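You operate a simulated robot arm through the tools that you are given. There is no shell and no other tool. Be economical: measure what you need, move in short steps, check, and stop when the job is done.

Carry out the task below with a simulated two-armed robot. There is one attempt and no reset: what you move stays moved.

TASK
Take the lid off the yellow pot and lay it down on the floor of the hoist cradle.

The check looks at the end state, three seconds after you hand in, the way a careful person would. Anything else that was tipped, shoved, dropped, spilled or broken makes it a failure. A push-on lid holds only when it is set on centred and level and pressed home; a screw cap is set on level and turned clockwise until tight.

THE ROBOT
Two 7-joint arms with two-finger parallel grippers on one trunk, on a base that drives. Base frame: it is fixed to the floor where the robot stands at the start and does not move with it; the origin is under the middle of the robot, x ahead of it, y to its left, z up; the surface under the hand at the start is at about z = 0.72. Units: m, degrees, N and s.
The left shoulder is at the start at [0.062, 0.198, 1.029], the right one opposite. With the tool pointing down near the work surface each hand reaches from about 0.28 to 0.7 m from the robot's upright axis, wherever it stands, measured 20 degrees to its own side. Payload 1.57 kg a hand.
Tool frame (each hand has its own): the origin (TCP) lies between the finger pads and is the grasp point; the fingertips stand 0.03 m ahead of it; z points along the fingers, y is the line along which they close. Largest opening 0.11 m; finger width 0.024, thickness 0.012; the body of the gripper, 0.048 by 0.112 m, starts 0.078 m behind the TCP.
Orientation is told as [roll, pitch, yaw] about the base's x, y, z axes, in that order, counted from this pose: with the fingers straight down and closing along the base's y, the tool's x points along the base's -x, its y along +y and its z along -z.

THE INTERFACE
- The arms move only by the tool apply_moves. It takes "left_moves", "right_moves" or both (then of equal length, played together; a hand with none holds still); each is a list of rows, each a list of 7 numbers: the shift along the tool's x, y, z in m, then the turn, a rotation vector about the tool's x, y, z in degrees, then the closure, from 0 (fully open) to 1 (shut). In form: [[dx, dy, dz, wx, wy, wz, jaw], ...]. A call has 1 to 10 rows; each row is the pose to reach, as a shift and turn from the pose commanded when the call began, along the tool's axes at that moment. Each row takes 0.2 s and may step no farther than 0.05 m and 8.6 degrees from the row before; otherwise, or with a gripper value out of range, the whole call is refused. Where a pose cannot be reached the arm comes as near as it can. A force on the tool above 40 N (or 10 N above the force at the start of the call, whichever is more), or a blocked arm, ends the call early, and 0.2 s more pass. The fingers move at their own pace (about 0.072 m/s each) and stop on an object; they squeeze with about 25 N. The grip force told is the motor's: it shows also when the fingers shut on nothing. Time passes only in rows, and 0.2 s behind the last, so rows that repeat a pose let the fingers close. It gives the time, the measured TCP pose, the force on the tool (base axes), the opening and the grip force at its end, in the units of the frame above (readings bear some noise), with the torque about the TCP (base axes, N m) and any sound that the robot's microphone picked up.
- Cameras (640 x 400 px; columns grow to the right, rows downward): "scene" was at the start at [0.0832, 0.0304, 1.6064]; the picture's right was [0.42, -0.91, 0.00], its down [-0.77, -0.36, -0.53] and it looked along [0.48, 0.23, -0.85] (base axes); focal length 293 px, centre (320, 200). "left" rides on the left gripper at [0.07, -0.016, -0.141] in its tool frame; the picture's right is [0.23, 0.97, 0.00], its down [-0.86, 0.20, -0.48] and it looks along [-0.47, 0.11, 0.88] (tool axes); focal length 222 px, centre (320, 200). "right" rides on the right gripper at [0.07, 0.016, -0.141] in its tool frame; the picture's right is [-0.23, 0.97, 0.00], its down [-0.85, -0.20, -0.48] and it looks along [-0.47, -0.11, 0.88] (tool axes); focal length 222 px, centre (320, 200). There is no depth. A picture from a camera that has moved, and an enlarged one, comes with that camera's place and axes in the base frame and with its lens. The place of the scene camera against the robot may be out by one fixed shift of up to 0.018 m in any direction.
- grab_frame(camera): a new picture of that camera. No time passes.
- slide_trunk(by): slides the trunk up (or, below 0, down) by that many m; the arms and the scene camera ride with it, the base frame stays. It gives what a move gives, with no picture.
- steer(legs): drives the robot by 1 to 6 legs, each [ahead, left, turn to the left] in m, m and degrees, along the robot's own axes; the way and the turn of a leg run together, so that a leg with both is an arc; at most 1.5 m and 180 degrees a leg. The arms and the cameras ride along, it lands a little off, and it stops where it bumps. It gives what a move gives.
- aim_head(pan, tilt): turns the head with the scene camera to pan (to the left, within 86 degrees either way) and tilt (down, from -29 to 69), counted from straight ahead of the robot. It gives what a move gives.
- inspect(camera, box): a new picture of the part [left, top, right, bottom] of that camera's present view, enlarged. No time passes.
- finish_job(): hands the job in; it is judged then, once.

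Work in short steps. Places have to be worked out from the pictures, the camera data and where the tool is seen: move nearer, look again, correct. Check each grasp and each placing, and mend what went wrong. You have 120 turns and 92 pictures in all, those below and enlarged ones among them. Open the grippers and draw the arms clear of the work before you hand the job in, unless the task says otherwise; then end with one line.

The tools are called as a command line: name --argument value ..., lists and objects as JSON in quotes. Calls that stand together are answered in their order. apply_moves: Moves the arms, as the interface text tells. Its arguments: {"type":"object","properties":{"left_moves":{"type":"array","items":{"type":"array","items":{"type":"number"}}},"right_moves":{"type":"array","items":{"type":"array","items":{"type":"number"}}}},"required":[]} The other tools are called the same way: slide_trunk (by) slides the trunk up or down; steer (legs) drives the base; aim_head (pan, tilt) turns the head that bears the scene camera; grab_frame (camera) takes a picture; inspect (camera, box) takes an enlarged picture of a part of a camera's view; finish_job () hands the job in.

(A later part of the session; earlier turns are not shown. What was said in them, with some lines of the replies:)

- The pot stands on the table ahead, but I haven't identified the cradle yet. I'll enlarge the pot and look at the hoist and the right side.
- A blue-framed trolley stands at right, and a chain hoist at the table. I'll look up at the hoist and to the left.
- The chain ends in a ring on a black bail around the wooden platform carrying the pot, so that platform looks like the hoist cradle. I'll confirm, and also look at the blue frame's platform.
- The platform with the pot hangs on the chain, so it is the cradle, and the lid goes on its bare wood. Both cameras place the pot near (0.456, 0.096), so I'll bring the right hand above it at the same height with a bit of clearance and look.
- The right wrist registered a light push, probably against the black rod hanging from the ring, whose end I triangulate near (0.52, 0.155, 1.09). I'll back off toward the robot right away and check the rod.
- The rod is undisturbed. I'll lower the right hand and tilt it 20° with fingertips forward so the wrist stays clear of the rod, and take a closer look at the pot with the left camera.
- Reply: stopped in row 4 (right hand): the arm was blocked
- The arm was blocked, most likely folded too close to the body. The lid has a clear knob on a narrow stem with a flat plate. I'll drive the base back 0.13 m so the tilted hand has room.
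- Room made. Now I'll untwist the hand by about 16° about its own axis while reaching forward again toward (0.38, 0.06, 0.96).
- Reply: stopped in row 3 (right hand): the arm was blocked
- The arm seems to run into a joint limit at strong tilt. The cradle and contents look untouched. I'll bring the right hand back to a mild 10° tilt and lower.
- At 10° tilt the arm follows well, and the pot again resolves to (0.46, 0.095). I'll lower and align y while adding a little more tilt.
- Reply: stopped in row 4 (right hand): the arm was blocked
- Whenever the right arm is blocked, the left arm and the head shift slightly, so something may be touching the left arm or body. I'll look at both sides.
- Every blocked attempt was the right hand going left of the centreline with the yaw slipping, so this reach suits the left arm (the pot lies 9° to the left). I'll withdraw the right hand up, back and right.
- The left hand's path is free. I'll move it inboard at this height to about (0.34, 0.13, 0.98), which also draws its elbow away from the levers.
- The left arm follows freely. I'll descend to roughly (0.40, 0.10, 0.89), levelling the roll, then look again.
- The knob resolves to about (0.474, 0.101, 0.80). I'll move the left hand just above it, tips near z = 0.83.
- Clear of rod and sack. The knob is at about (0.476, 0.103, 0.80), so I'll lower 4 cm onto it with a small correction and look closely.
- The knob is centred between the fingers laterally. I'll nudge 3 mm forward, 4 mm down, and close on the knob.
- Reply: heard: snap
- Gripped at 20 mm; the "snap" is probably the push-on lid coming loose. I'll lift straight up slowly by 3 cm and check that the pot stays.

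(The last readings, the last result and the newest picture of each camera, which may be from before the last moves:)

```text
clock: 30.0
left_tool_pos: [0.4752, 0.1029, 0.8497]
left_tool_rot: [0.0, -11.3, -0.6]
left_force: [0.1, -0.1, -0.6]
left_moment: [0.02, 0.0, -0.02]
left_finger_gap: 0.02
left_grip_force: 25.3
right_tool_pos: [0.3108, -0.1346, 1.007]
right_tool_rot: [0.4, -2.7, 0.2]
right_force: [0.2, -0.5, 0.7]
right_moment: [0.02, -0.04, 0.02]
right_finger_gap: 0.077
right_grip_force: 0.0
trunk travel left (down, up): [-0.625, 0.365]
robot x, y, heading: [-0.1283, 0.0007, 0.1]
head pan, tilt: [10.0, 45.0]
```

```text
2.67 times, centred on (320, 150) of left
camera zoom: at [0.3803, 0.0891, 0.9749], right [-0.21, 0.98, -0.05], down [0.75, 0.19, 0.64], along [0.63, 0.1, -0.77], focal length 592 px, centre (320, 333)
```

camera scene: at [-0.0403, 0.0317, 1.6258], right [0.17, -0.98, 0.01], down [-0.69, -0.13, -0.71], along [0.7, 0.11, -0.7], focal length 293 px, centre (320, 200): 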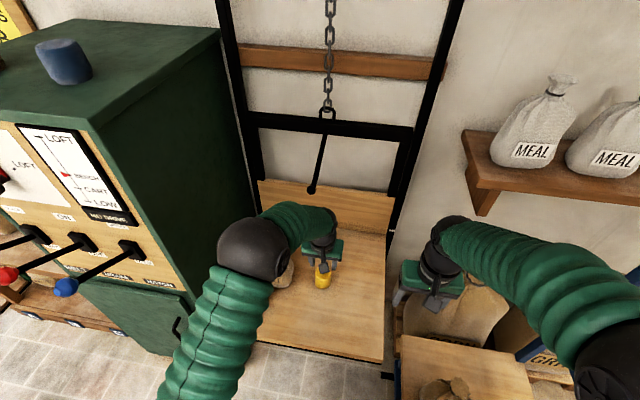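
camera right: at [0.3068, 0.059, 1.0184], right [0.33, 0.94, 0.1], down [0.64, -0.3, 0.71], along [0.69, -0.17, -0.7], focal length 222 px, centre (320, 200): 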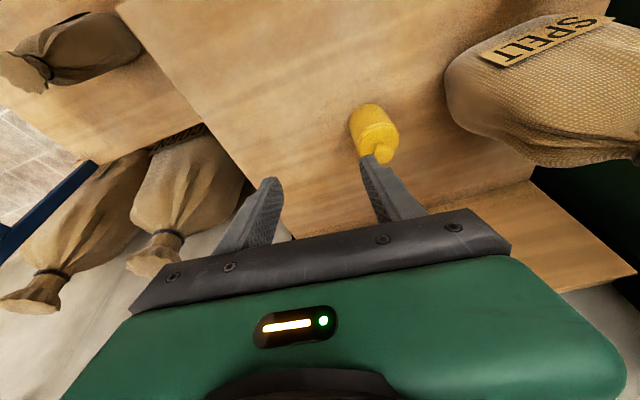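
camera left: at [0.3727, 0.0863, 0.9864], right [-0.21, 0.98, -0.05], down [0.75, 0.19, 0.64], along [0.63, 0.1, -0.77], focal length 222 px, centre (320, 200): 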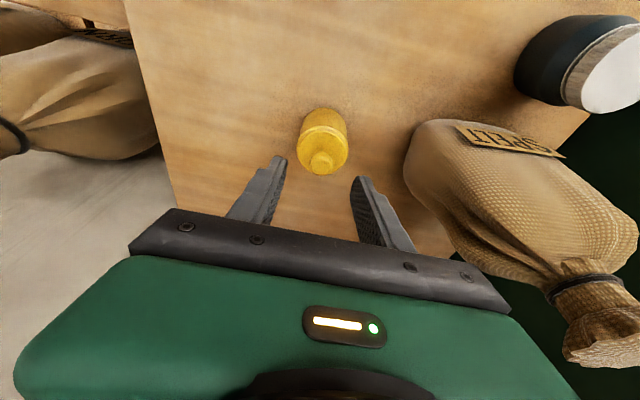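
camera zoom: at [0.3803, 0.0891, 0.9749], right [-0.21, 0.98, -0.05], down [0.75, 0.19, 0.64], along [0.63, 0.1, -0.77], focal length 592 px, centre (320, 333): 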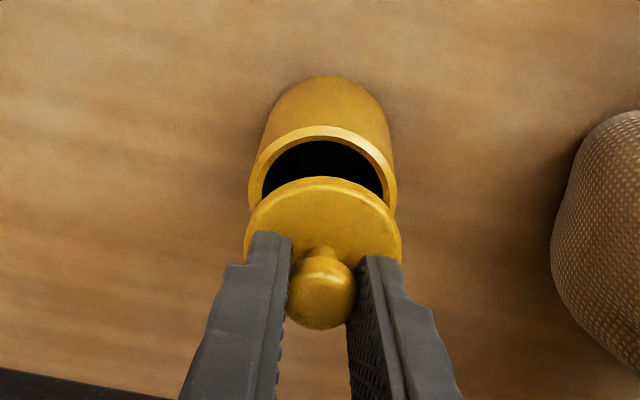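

The lid is off and the pot is standing. I'll raise it a bit more and carry it right and back to about (0.425, 0.013) over bare cradle floor.

apply_moves --left_moves '[[-0.004, 0, -0.02, 0, 0, 0, 1], [-0.007, 0, -0.04, 0, 0, 0, 1], [0.009, -0.03, -0.043, 0, 0, 0, 1], [0.025, -0.06, -0.046, 0, 0, 0, 1], [0.042, -0.09, -0.05, 0, 0, 0, 1], [0.042, -0.09, -0.05, 0, 0, 0, 1]]'

grab_frame --camera "left"

grab_frame --camera "scene"

grab_frame --camera "right"

```text
clock: 31.4
left_tool_pos: [0.4242, 0.0152, 0.8908]
left_tool_rot: [-0.1, -11.2, -0.6]
left_force: [-0.1, 0.2, -0.1]
left_moment: [0.0, -0.01, 0.01]
left_finger_gap: 0.0204
left_grip_force: 24.9
right_tool_pos: [0.3113, -0.1347, 1.0058]
right_tool_rot: [0.4, -2.7, 0.1]
right_force: [1.0, -0.2, -0.2]
right_moment: [0.02, 0.04, -0.04]
right_finger_gap: 0.0768
right_grip_force: 0.1
trunk travel left (down, up): [-0.625, 0.365]
robot x, y, heading: [-0.1287, 0.0018, -0.1]
head pan, tilt: [10.0, 45.0]
```

```text
58 pictures are left
camera left: at [0.3284, 0.0012, 1.016], right [-0.21, 0.98, -0.05], down [0.75, 0.19, 0.64], along [0.63, 0.1, -0.77], focal length 222 px, centre (320, 200)
```

left: 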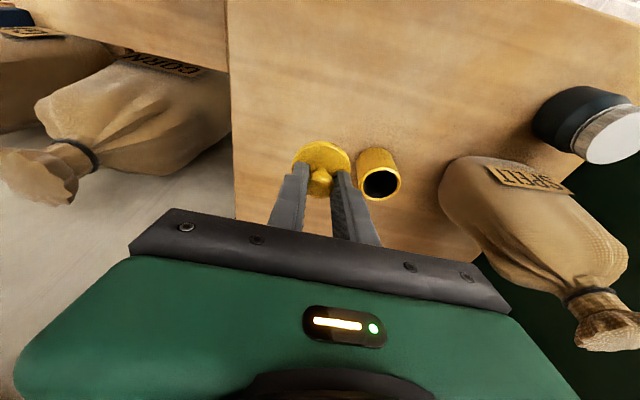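

```text
57 pictures are left
camera scene: at [-0.0398, 0.0311, 1.6258], right [0.17, -0.98, 0.01], down [-0.69, -0.13, -0.71], along [0.7, 0.11, -0.7], focal length 293 px, centre (320, 200)
```

scene: 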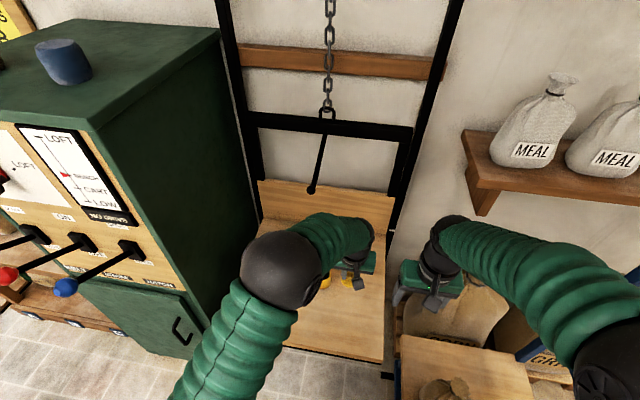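

```text
56 pictures are left
camera right: at [0.2358, -0.1191, 1.1444], right [0.23, 0.97, 0.02], down [0.83, -0.2, 0.52], along [0.51, -0.1, -0.86], focal length 222 px, centre (320, 200)
```

right: 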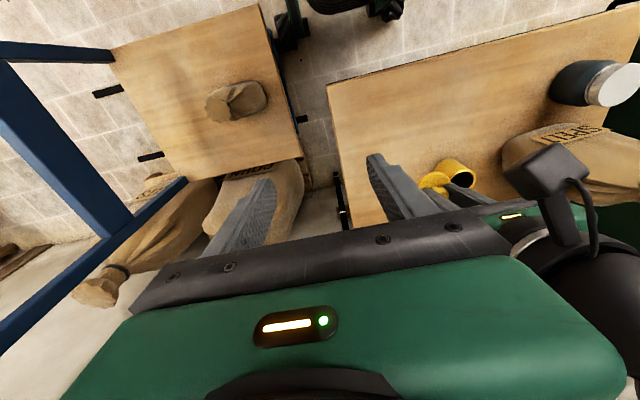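

Lid held level over clear floor with a gap to the pot. I'll lower to about z = 0.795 and look at the remaining gap.

apply_moves --left_moves '[[0.005, 0, 0.024, 0, 0, 0, 1], [0.01, 0, 0.05, 0, 0, 0, 1], [0.015, 0, 0.075, 0, 0, 0, 1], [0.019, 0, 0.094, 0, 0, 0, 1], [0.019, 0, 0.094, 0, 0, 0, 1]]'

grab_frame --camera "left"

```text
clock: 32.6
left_tool_pos: [0.4226, 0.0127, 0.7944]
left_tool_rot: [-0.2, -11.4, -0.8]
left_force: [0.5, 0.0, -0.1]
left_moment: [0.0, 0.01, -0.02]
left_finger_gap: 0.0201
left_grip_force: 25.0
right_tool_pos: [0.311, -0.1353, 1.0069]
right_tool_rot: [0.4, -2.8, 0.1]
right_force: [0.5, -0.1, 0.3]
right_moment: [-0.02, -0.03, 0.03]
right_finger_gap: 0.0772
right_grip_force: 0.1
trunk travel left (down, up): [-0.625, 0.365]
robot x, y, heading: [-0.1277, -0.0021, -0.0]
head pan, tilt: [10.0, 45.0]
```

```text
55 pictures are left
camera left: at [0.3274, -0.001, 0.9191], right [-0.21, 0.98, -0.05], down [0.75, 0.19, 0.64], along [0.63, 0.1, -0.77], focal length 222 px, centre (320, 200)
```

left: 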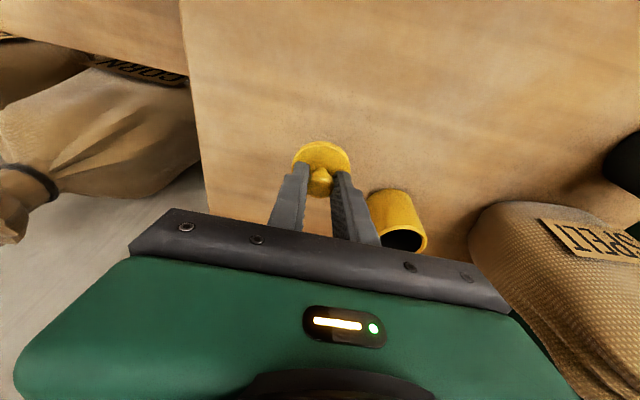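

No contact yet. I'll lower 1.5 cm in small rows and watch the force.

apply_moves --left_moves '[[0.0006, 0, 0.003, 0, 0, 0, 1], [0.0012, 0, 0.006, 0, 0, 0, 1], [0.0018, 0, 0.009, 0, 0, 0, 1], [0.0024, 0, 0.012, 0, 0, 0, 1], [0.003, 0, 0.015, 0, 0, 0, 1], [0.003, 0, 0.015, 0, 0, 0, 1]]'

inspect --camera "left" --box '[220, 100, 460, 250]'

```text
clock: 34.0
left_tool_pos: [0.4222, 0.0128, 0.7777]
left_tool_rot: [-0.1, -11.3, -0.7]
left_force: [0.1, 0.0, 0.1]
left_moment: [-0.04, 0.02, 0.04]
left_finger_gap: 0.0203
left_grip_force: 25.1
right_tool_pos: [0.3115, -0.1362, 1.0073]
right_tool_rot: [0.5, -2.6, 0.1]
right_force: [0.2, 0.6, 0.4]
right_moment: [0.01, 0.02, 0.0]
right_finger_gap: 0.077
right_grip_force: 0.1
trunk travel left (down, up): [-0.625, 0.365]
robot x, y, heading: [-0.1271, -0.0002, -0.2]
head pan, tilt: [10.0, 45.0]
```

```text
2.67 times, centred on (340, 175) of left
camera zoom: at [0.3272, -0.001, 0.9038], right [-0.21, 0.98, -0.05], down [0.75, 0.19, 0.64], along [0.63, 0.1, -0.77], focal length 592 px, centre (267, 267)
```

zoom: 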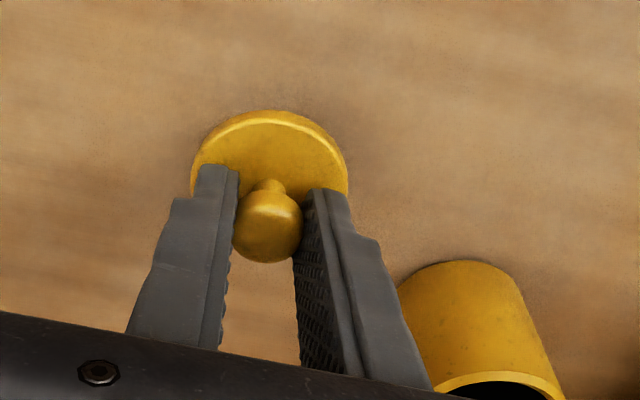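

A shadow is gathering under the lid, so the floor is close, but there is still no contact force. I'll continue down in 2 mm rows.

apply_moves --left_moves '[[0.0004, 0, 0.002, 0, 0, 0, 1], [0.0008, 0, 0.004, 0, 0, 0, 1], [0.0012, 0, 0.006, 0, 0, 0, 1], [0.0016, 0, 0.008, 0, 0, 0, 1], [0.0016, 0, 0.008, 0, 0, 0, 1]]'

```text
clock: 35.2
left_tool_pos: [0.4236, 0.0134, 0.7703]
left_tool_rot: [-0.1, -11.4, -0.7]
left_force: [0.2, 0.2, -0.3]
left_moment: [0.0, -0.02, 0.0]
left_finger_gap: 0.0202
left_grip_force: 25.3
right_tool_pos: [0.311, -0.1357, 1.0062]
right_tool_rot: [0.4, -2.7, 0.1]
right_force: [-0.3, -0.1, 0.2]
right_moment: [-0.02, -0.01, -0.03]
right_finger_gap: 0.0772
right_grip_force: 0.0
trunk travel left (down, up): [-0.625, 0.365]
robot x, y, heading: [-0.1329, -0.0001, 0.2]
head pan, tilt: [10.0, 45.0]
```

Still free; another 8 mm in small rows.

apply_moves --left_moves '[[0.0004, 0, 0.002, 0, 0, 0, 1], [0.0008, 0, 0.004, 0, 0, 0, 1], [0.0012, 0, 0.006, 0, 0, 0, 1], [0.0016, 0, 0.008, 0, 0, 0, 1], [0.0016, 0, 0.008, 0, 0, 0, 1]]'

inspect --camera "left" --box '[220, 100, 460, 250]'

```text
clock: 36.4
left_tool_pos: [0.4221, 0.0135, 0.7621]
left_tool_rot: [-0.1, -11.3, -0.7]
left_force: [-0.5, 1.3, 0.4]
left_moment: [-0.02, 0.01, 0.02]
left_finger_gap: 0.0205
left_grip_force: 24.9
right_tool_pos: [0.3111, -0.1353, 1.0054]
right_tool_rot: [0.4, -2.7, 0.1]
right_force: [0.6, -0.4, -0.2]
right_moment: [-0.02, -0.01, 0.0]
right_finger_gap: 0.0771
right_grip_force: 0.0
trunk travel left (down, up): [-0.625, 0.365]
robot x, y, heading: [-0.1239, 0.0001, 0.1]
head pan, tilt: [10.0, 45.0]
```

```text
2.67 times, centred on (340, 175) of left
camera zoom: at [0.3275, 0.0, 0.8882], right [-0.21, 0.98, -0.05], down [0.75, 0.19, 0.64], along [0.63, 0.1, -0.77], focal length 592 px, centre (267, 267)
```

zoom: 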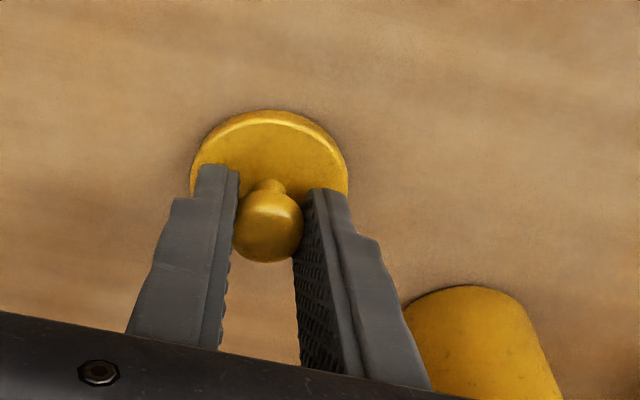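

Shadow is tighter but still no contact; I'll go down in 1.5 mm rows until the force shows.

apply_moves --left_moves '[[0.0003, 0, 0.0015, 0, 0, 0, 1], [0.0006, 0, 0.003, 0, 0, 0, 1], [0.0009, 0, 0.0045, 0, 0, 0, 1], [0.0012, 0, 0.006, 0, 0, 0, 1], [0.0012, 0, 0.006, 0, 0, 0, 1]]'

```text
clock: 37.6
left_tool_pos: [0.4217, 0.0151, 0.7574]
left_tool_rot: [-0.1, -11.5, -0.7]
left_force: [-0.9, 0.3, 17.6]
left_moment: [0.03, 0.13, -0.01]
left_finger_gap: 0.0201
left_grip_force: 25.4
right_tool_pos: [0.3097, -0.1348, 1.0081]
right_tool_rot: [0.3, -2.8, 0.1]
right_force: [-0.3, 0.4, -0.7]
right_moment: [0.01, 0.0, 0.0]
right_finger_gap: 0.0768
right_grip_force: 0.1
trunk travel left (down, up): [-0.625, 0.365]
robot x, y, heading: [-0.1299, -0.0007, 0.0]
head pan, tilt: [10.0, 45.0]
```

Contact with the floor at 17 N. I'll ease up 1 mm, then open to a narrow gap.

apply_moves --left_moves '[[-0.0002, 0, -0.001, 0, 0, 0, 1], [-0.0002, 0, -0.001, 0, 0, 0, 0.75], [-0.0002, 0, -0.001, 0, 0, 0, 0.62], [-0.0002, 0, -0.001, 0, 0, 0, 0.62]]'

inspect --camera "left" --box '[220, 100, 460, 250]'

```text
clock: 38.6
left_tool_pos: [0.4211, 0.0137, 0.7585]
left_tool_rot: [0.0, -11.3, -0.7]
left_force: [0.5, 0.2, 14.2]
left_moment: [0.03, 0.09, 0.02]
left_finger_gap: 0.0359
left_grip_force: 0.1
right_tool_pos: [0.3106, -0.1352, 1.0078]
right_tool_rot: [0.5, -2.7, 0.0]
right_force: [-0.3, -0.3, 0.0]
right_moment: [-0.01, 0.0, 0.05]
right_finger_gap: 0.0769
right_grip_force: 0.1
trunk travel left (down, up): [-0.625, 0.365]
robot x, y, heading: [-0.1286, 0.0029, -0.0]
head pan, tilt: [10.0, 45.0]
```

```text
2.67 times, centred on (340, 175) of left
camera zoom: at [0.3262, 0.0003, 0.8836], right [-0.21, 0.98, -0.05], down [0.75, 0.19, 0.64], along [0.63, 0.1, -0.77], focal length 592 px, centre (267, 267)
```

zoom: 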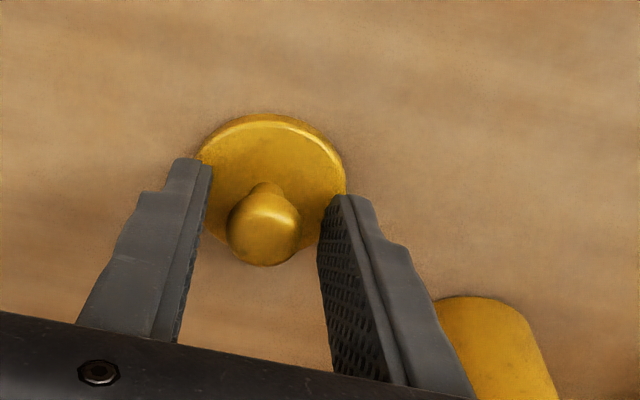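

Released; the fingertips still press on the lid plate, so I'll lift straight up, away from the knob.

apply_moves --left_moves '[[-0.001, 0, -0.005, 0, 0, 0, 0.62], [-0.003, 0, -0.015, 0, 0, 0, 0.62], [-0.008, 0, -0.04, 0, 0, 0, 0.62], [-0.015, 0, -0.075, 0, 0, 0, 0.62], [-0.022, 0, -0.11, 0, 0, 0, 0.62], [-0.022, 0, -0.11, 0, 0, 0, 0.62]]'

grab_frame --camera "left"

```text
clock: 40.0
left_tool_pos: [0.4224, 0.0155, 0.8687]
left_tool_rot: [-0.1, -11.2, -0.8]
left_force: [0.6, 0.5, -0.1]
left_moment: [0.0, -0.01, 0.02]
left_finger_gap: 0.0418
left_grip_force: 0.1
right_tool_pos: [0.3112, -0.1364, 1.0063]
right_tool_rot: [0.4, -2.7, 0.1]
right_force: [0.1, 0.3, -0.2]
right_moment: [-0.02, 0.0, 0.0]
right_finger_gap: 0.0773
right_grip_force: 0.0
trunk travel left (down, up): [-0.625, 0.365]
robot x, y, heading: [-0.1278, -0.0008, 0.1]
head pan, tilt: [10.0, 45.0]
```

```text
51 pictures are left
camera left: at [0.3271, 0.0016, 0.9939], right [-0.21, 0.98, -0.05], down [0.75, 0.19, 0.64], along [0.63, 0.1, -0.77], focal length 222 px, centre (320, 200)
```

left: 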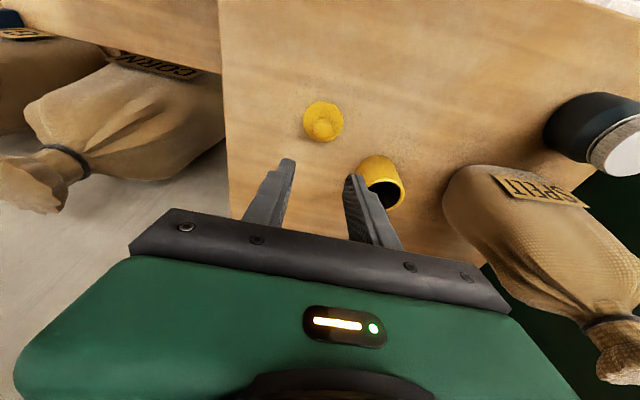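

The lid lies flat beside the open pot. I'll withdraw the left hand upward first, then back and left over the way it came.

apply_moves --left_moves '[[-0.008, 0, -0.04, 0, 0, 0, 0.4], [-0.012, 0.02, -0.075, 0, 0, 0, 0.3], [0.005, 0.05, -0.1, 0, 0, 0, 0.3], [0.03, 0.08, -0.115, 0, 0, 0, 0.3], [0.055, 0.11, -0.124, 0, 0, 0, 0.3], [0.055, 0.11, -0.124, 0, 0, 0, 0.3]]'

aim_head --pan 10 --tilt 50

grab_frame --camera "scene"

grab_frame --camera "left"

```text
clock: 41.4
left_tool_pos: [0.3484, 0.1237, 0.9799]
left_tool_rot: [0.0, -11.3, -0.8]
left_force: [0.0, 0.3, 0.4]
left_moment: [-0.01, 0.01, 0.01]
left_finger_gap: 0.0771
left_grip_force: 0.0
right_tool_pos: [0.3126, -0.135, 1.0063]
right_tool_rot: [0.5, -2.7, -0.1]
right_force: [0.5, -0.9, -0.8]
right_moment: [0.02, 0.02, -0.02]
right_finger_gap: 0.0769
right_grip_force: 0.1
trunk travel left (down, up): [-0.625, 0.365]
robot x, y, heading: [-0.1285, -0.0002, -0.1]
head pan, tilt: [10.0, 45.0]
```

```text
clock: 42.1
left_tool_pos: [0.3477, 0.1234, 0.9809]
left_tool_rot: [0.0, -11.3, -0.8]
left_force: [0.0, -0.7, 0.4]
left_moment: [0.01, -0.02, 0.01]
left_finger_gap: 0.0767
left_grip_force: 0.0
right_tool_pos: [0.3119, -0.1353, 1.0063]
right_tool_rot: [0.4, -2.7, 0.1]
right_force: [-0.1, 0.1, 0.4]
right_moment: [-0.01, 0.02, -0.01]
right_finger_gap: 0.0769
right_grip_force: 0.1
trunk travel left (down, up): [-0.625, 0.365]
robot x, y, heading: [-0.1277, 0.0052, 0.1]
head pan, tilt: [10.0, 50.0]
```

```text
50 pictures are left
camera scene: at [-0.0448, 0.031, 1.6189], right [0.17, -0.98, 0.01], down [-0.75, -0.14, -0.65], along [0.64, 0.1, -0.76], focal length 293 px, centre (320, 200)
```

scene: 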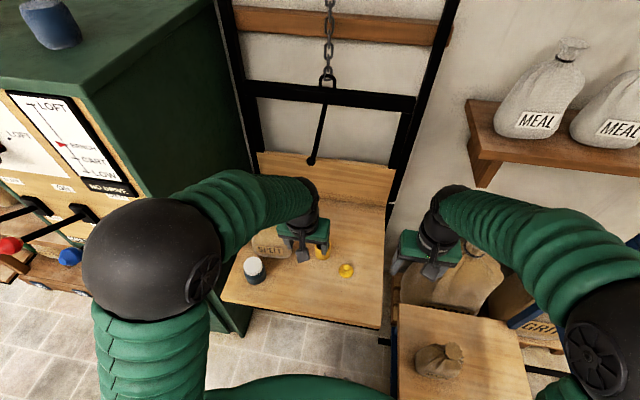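

```text
49 pictures are left
camera left: at [0.2525, 0.1102, 1.1056], right [-0.21, 0.98, -0.05], down [0.75, 0.19, 0.64], along [0.63, 0.1, -0.77], focal length 222 px, centre (320, 200)
```

left: 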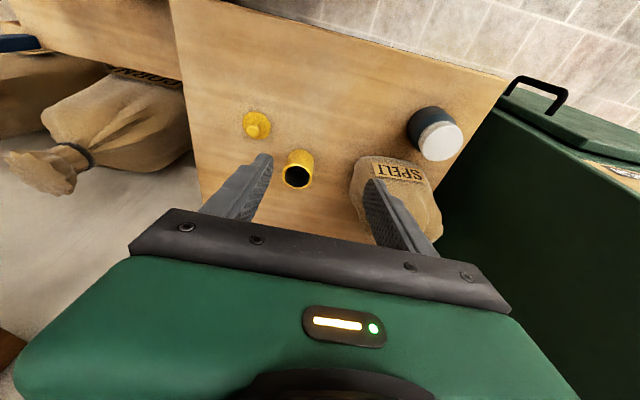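

The lid lies flat on the cradle floor, and the pot, sack and jar stand as they were. The grippers are open and both hands are well clear, so I'm handing in.

finish_job

```text
The job is handed in.
```

The yellow pot's lid is off and lying flat on the hoist cradle floor beside the pot, which is still standing. Early on, the right hand met a light push (about 9 N), probably from the hoist's hanging rod. The rod, and everything else on the cradle, looked unmoved afterwards.
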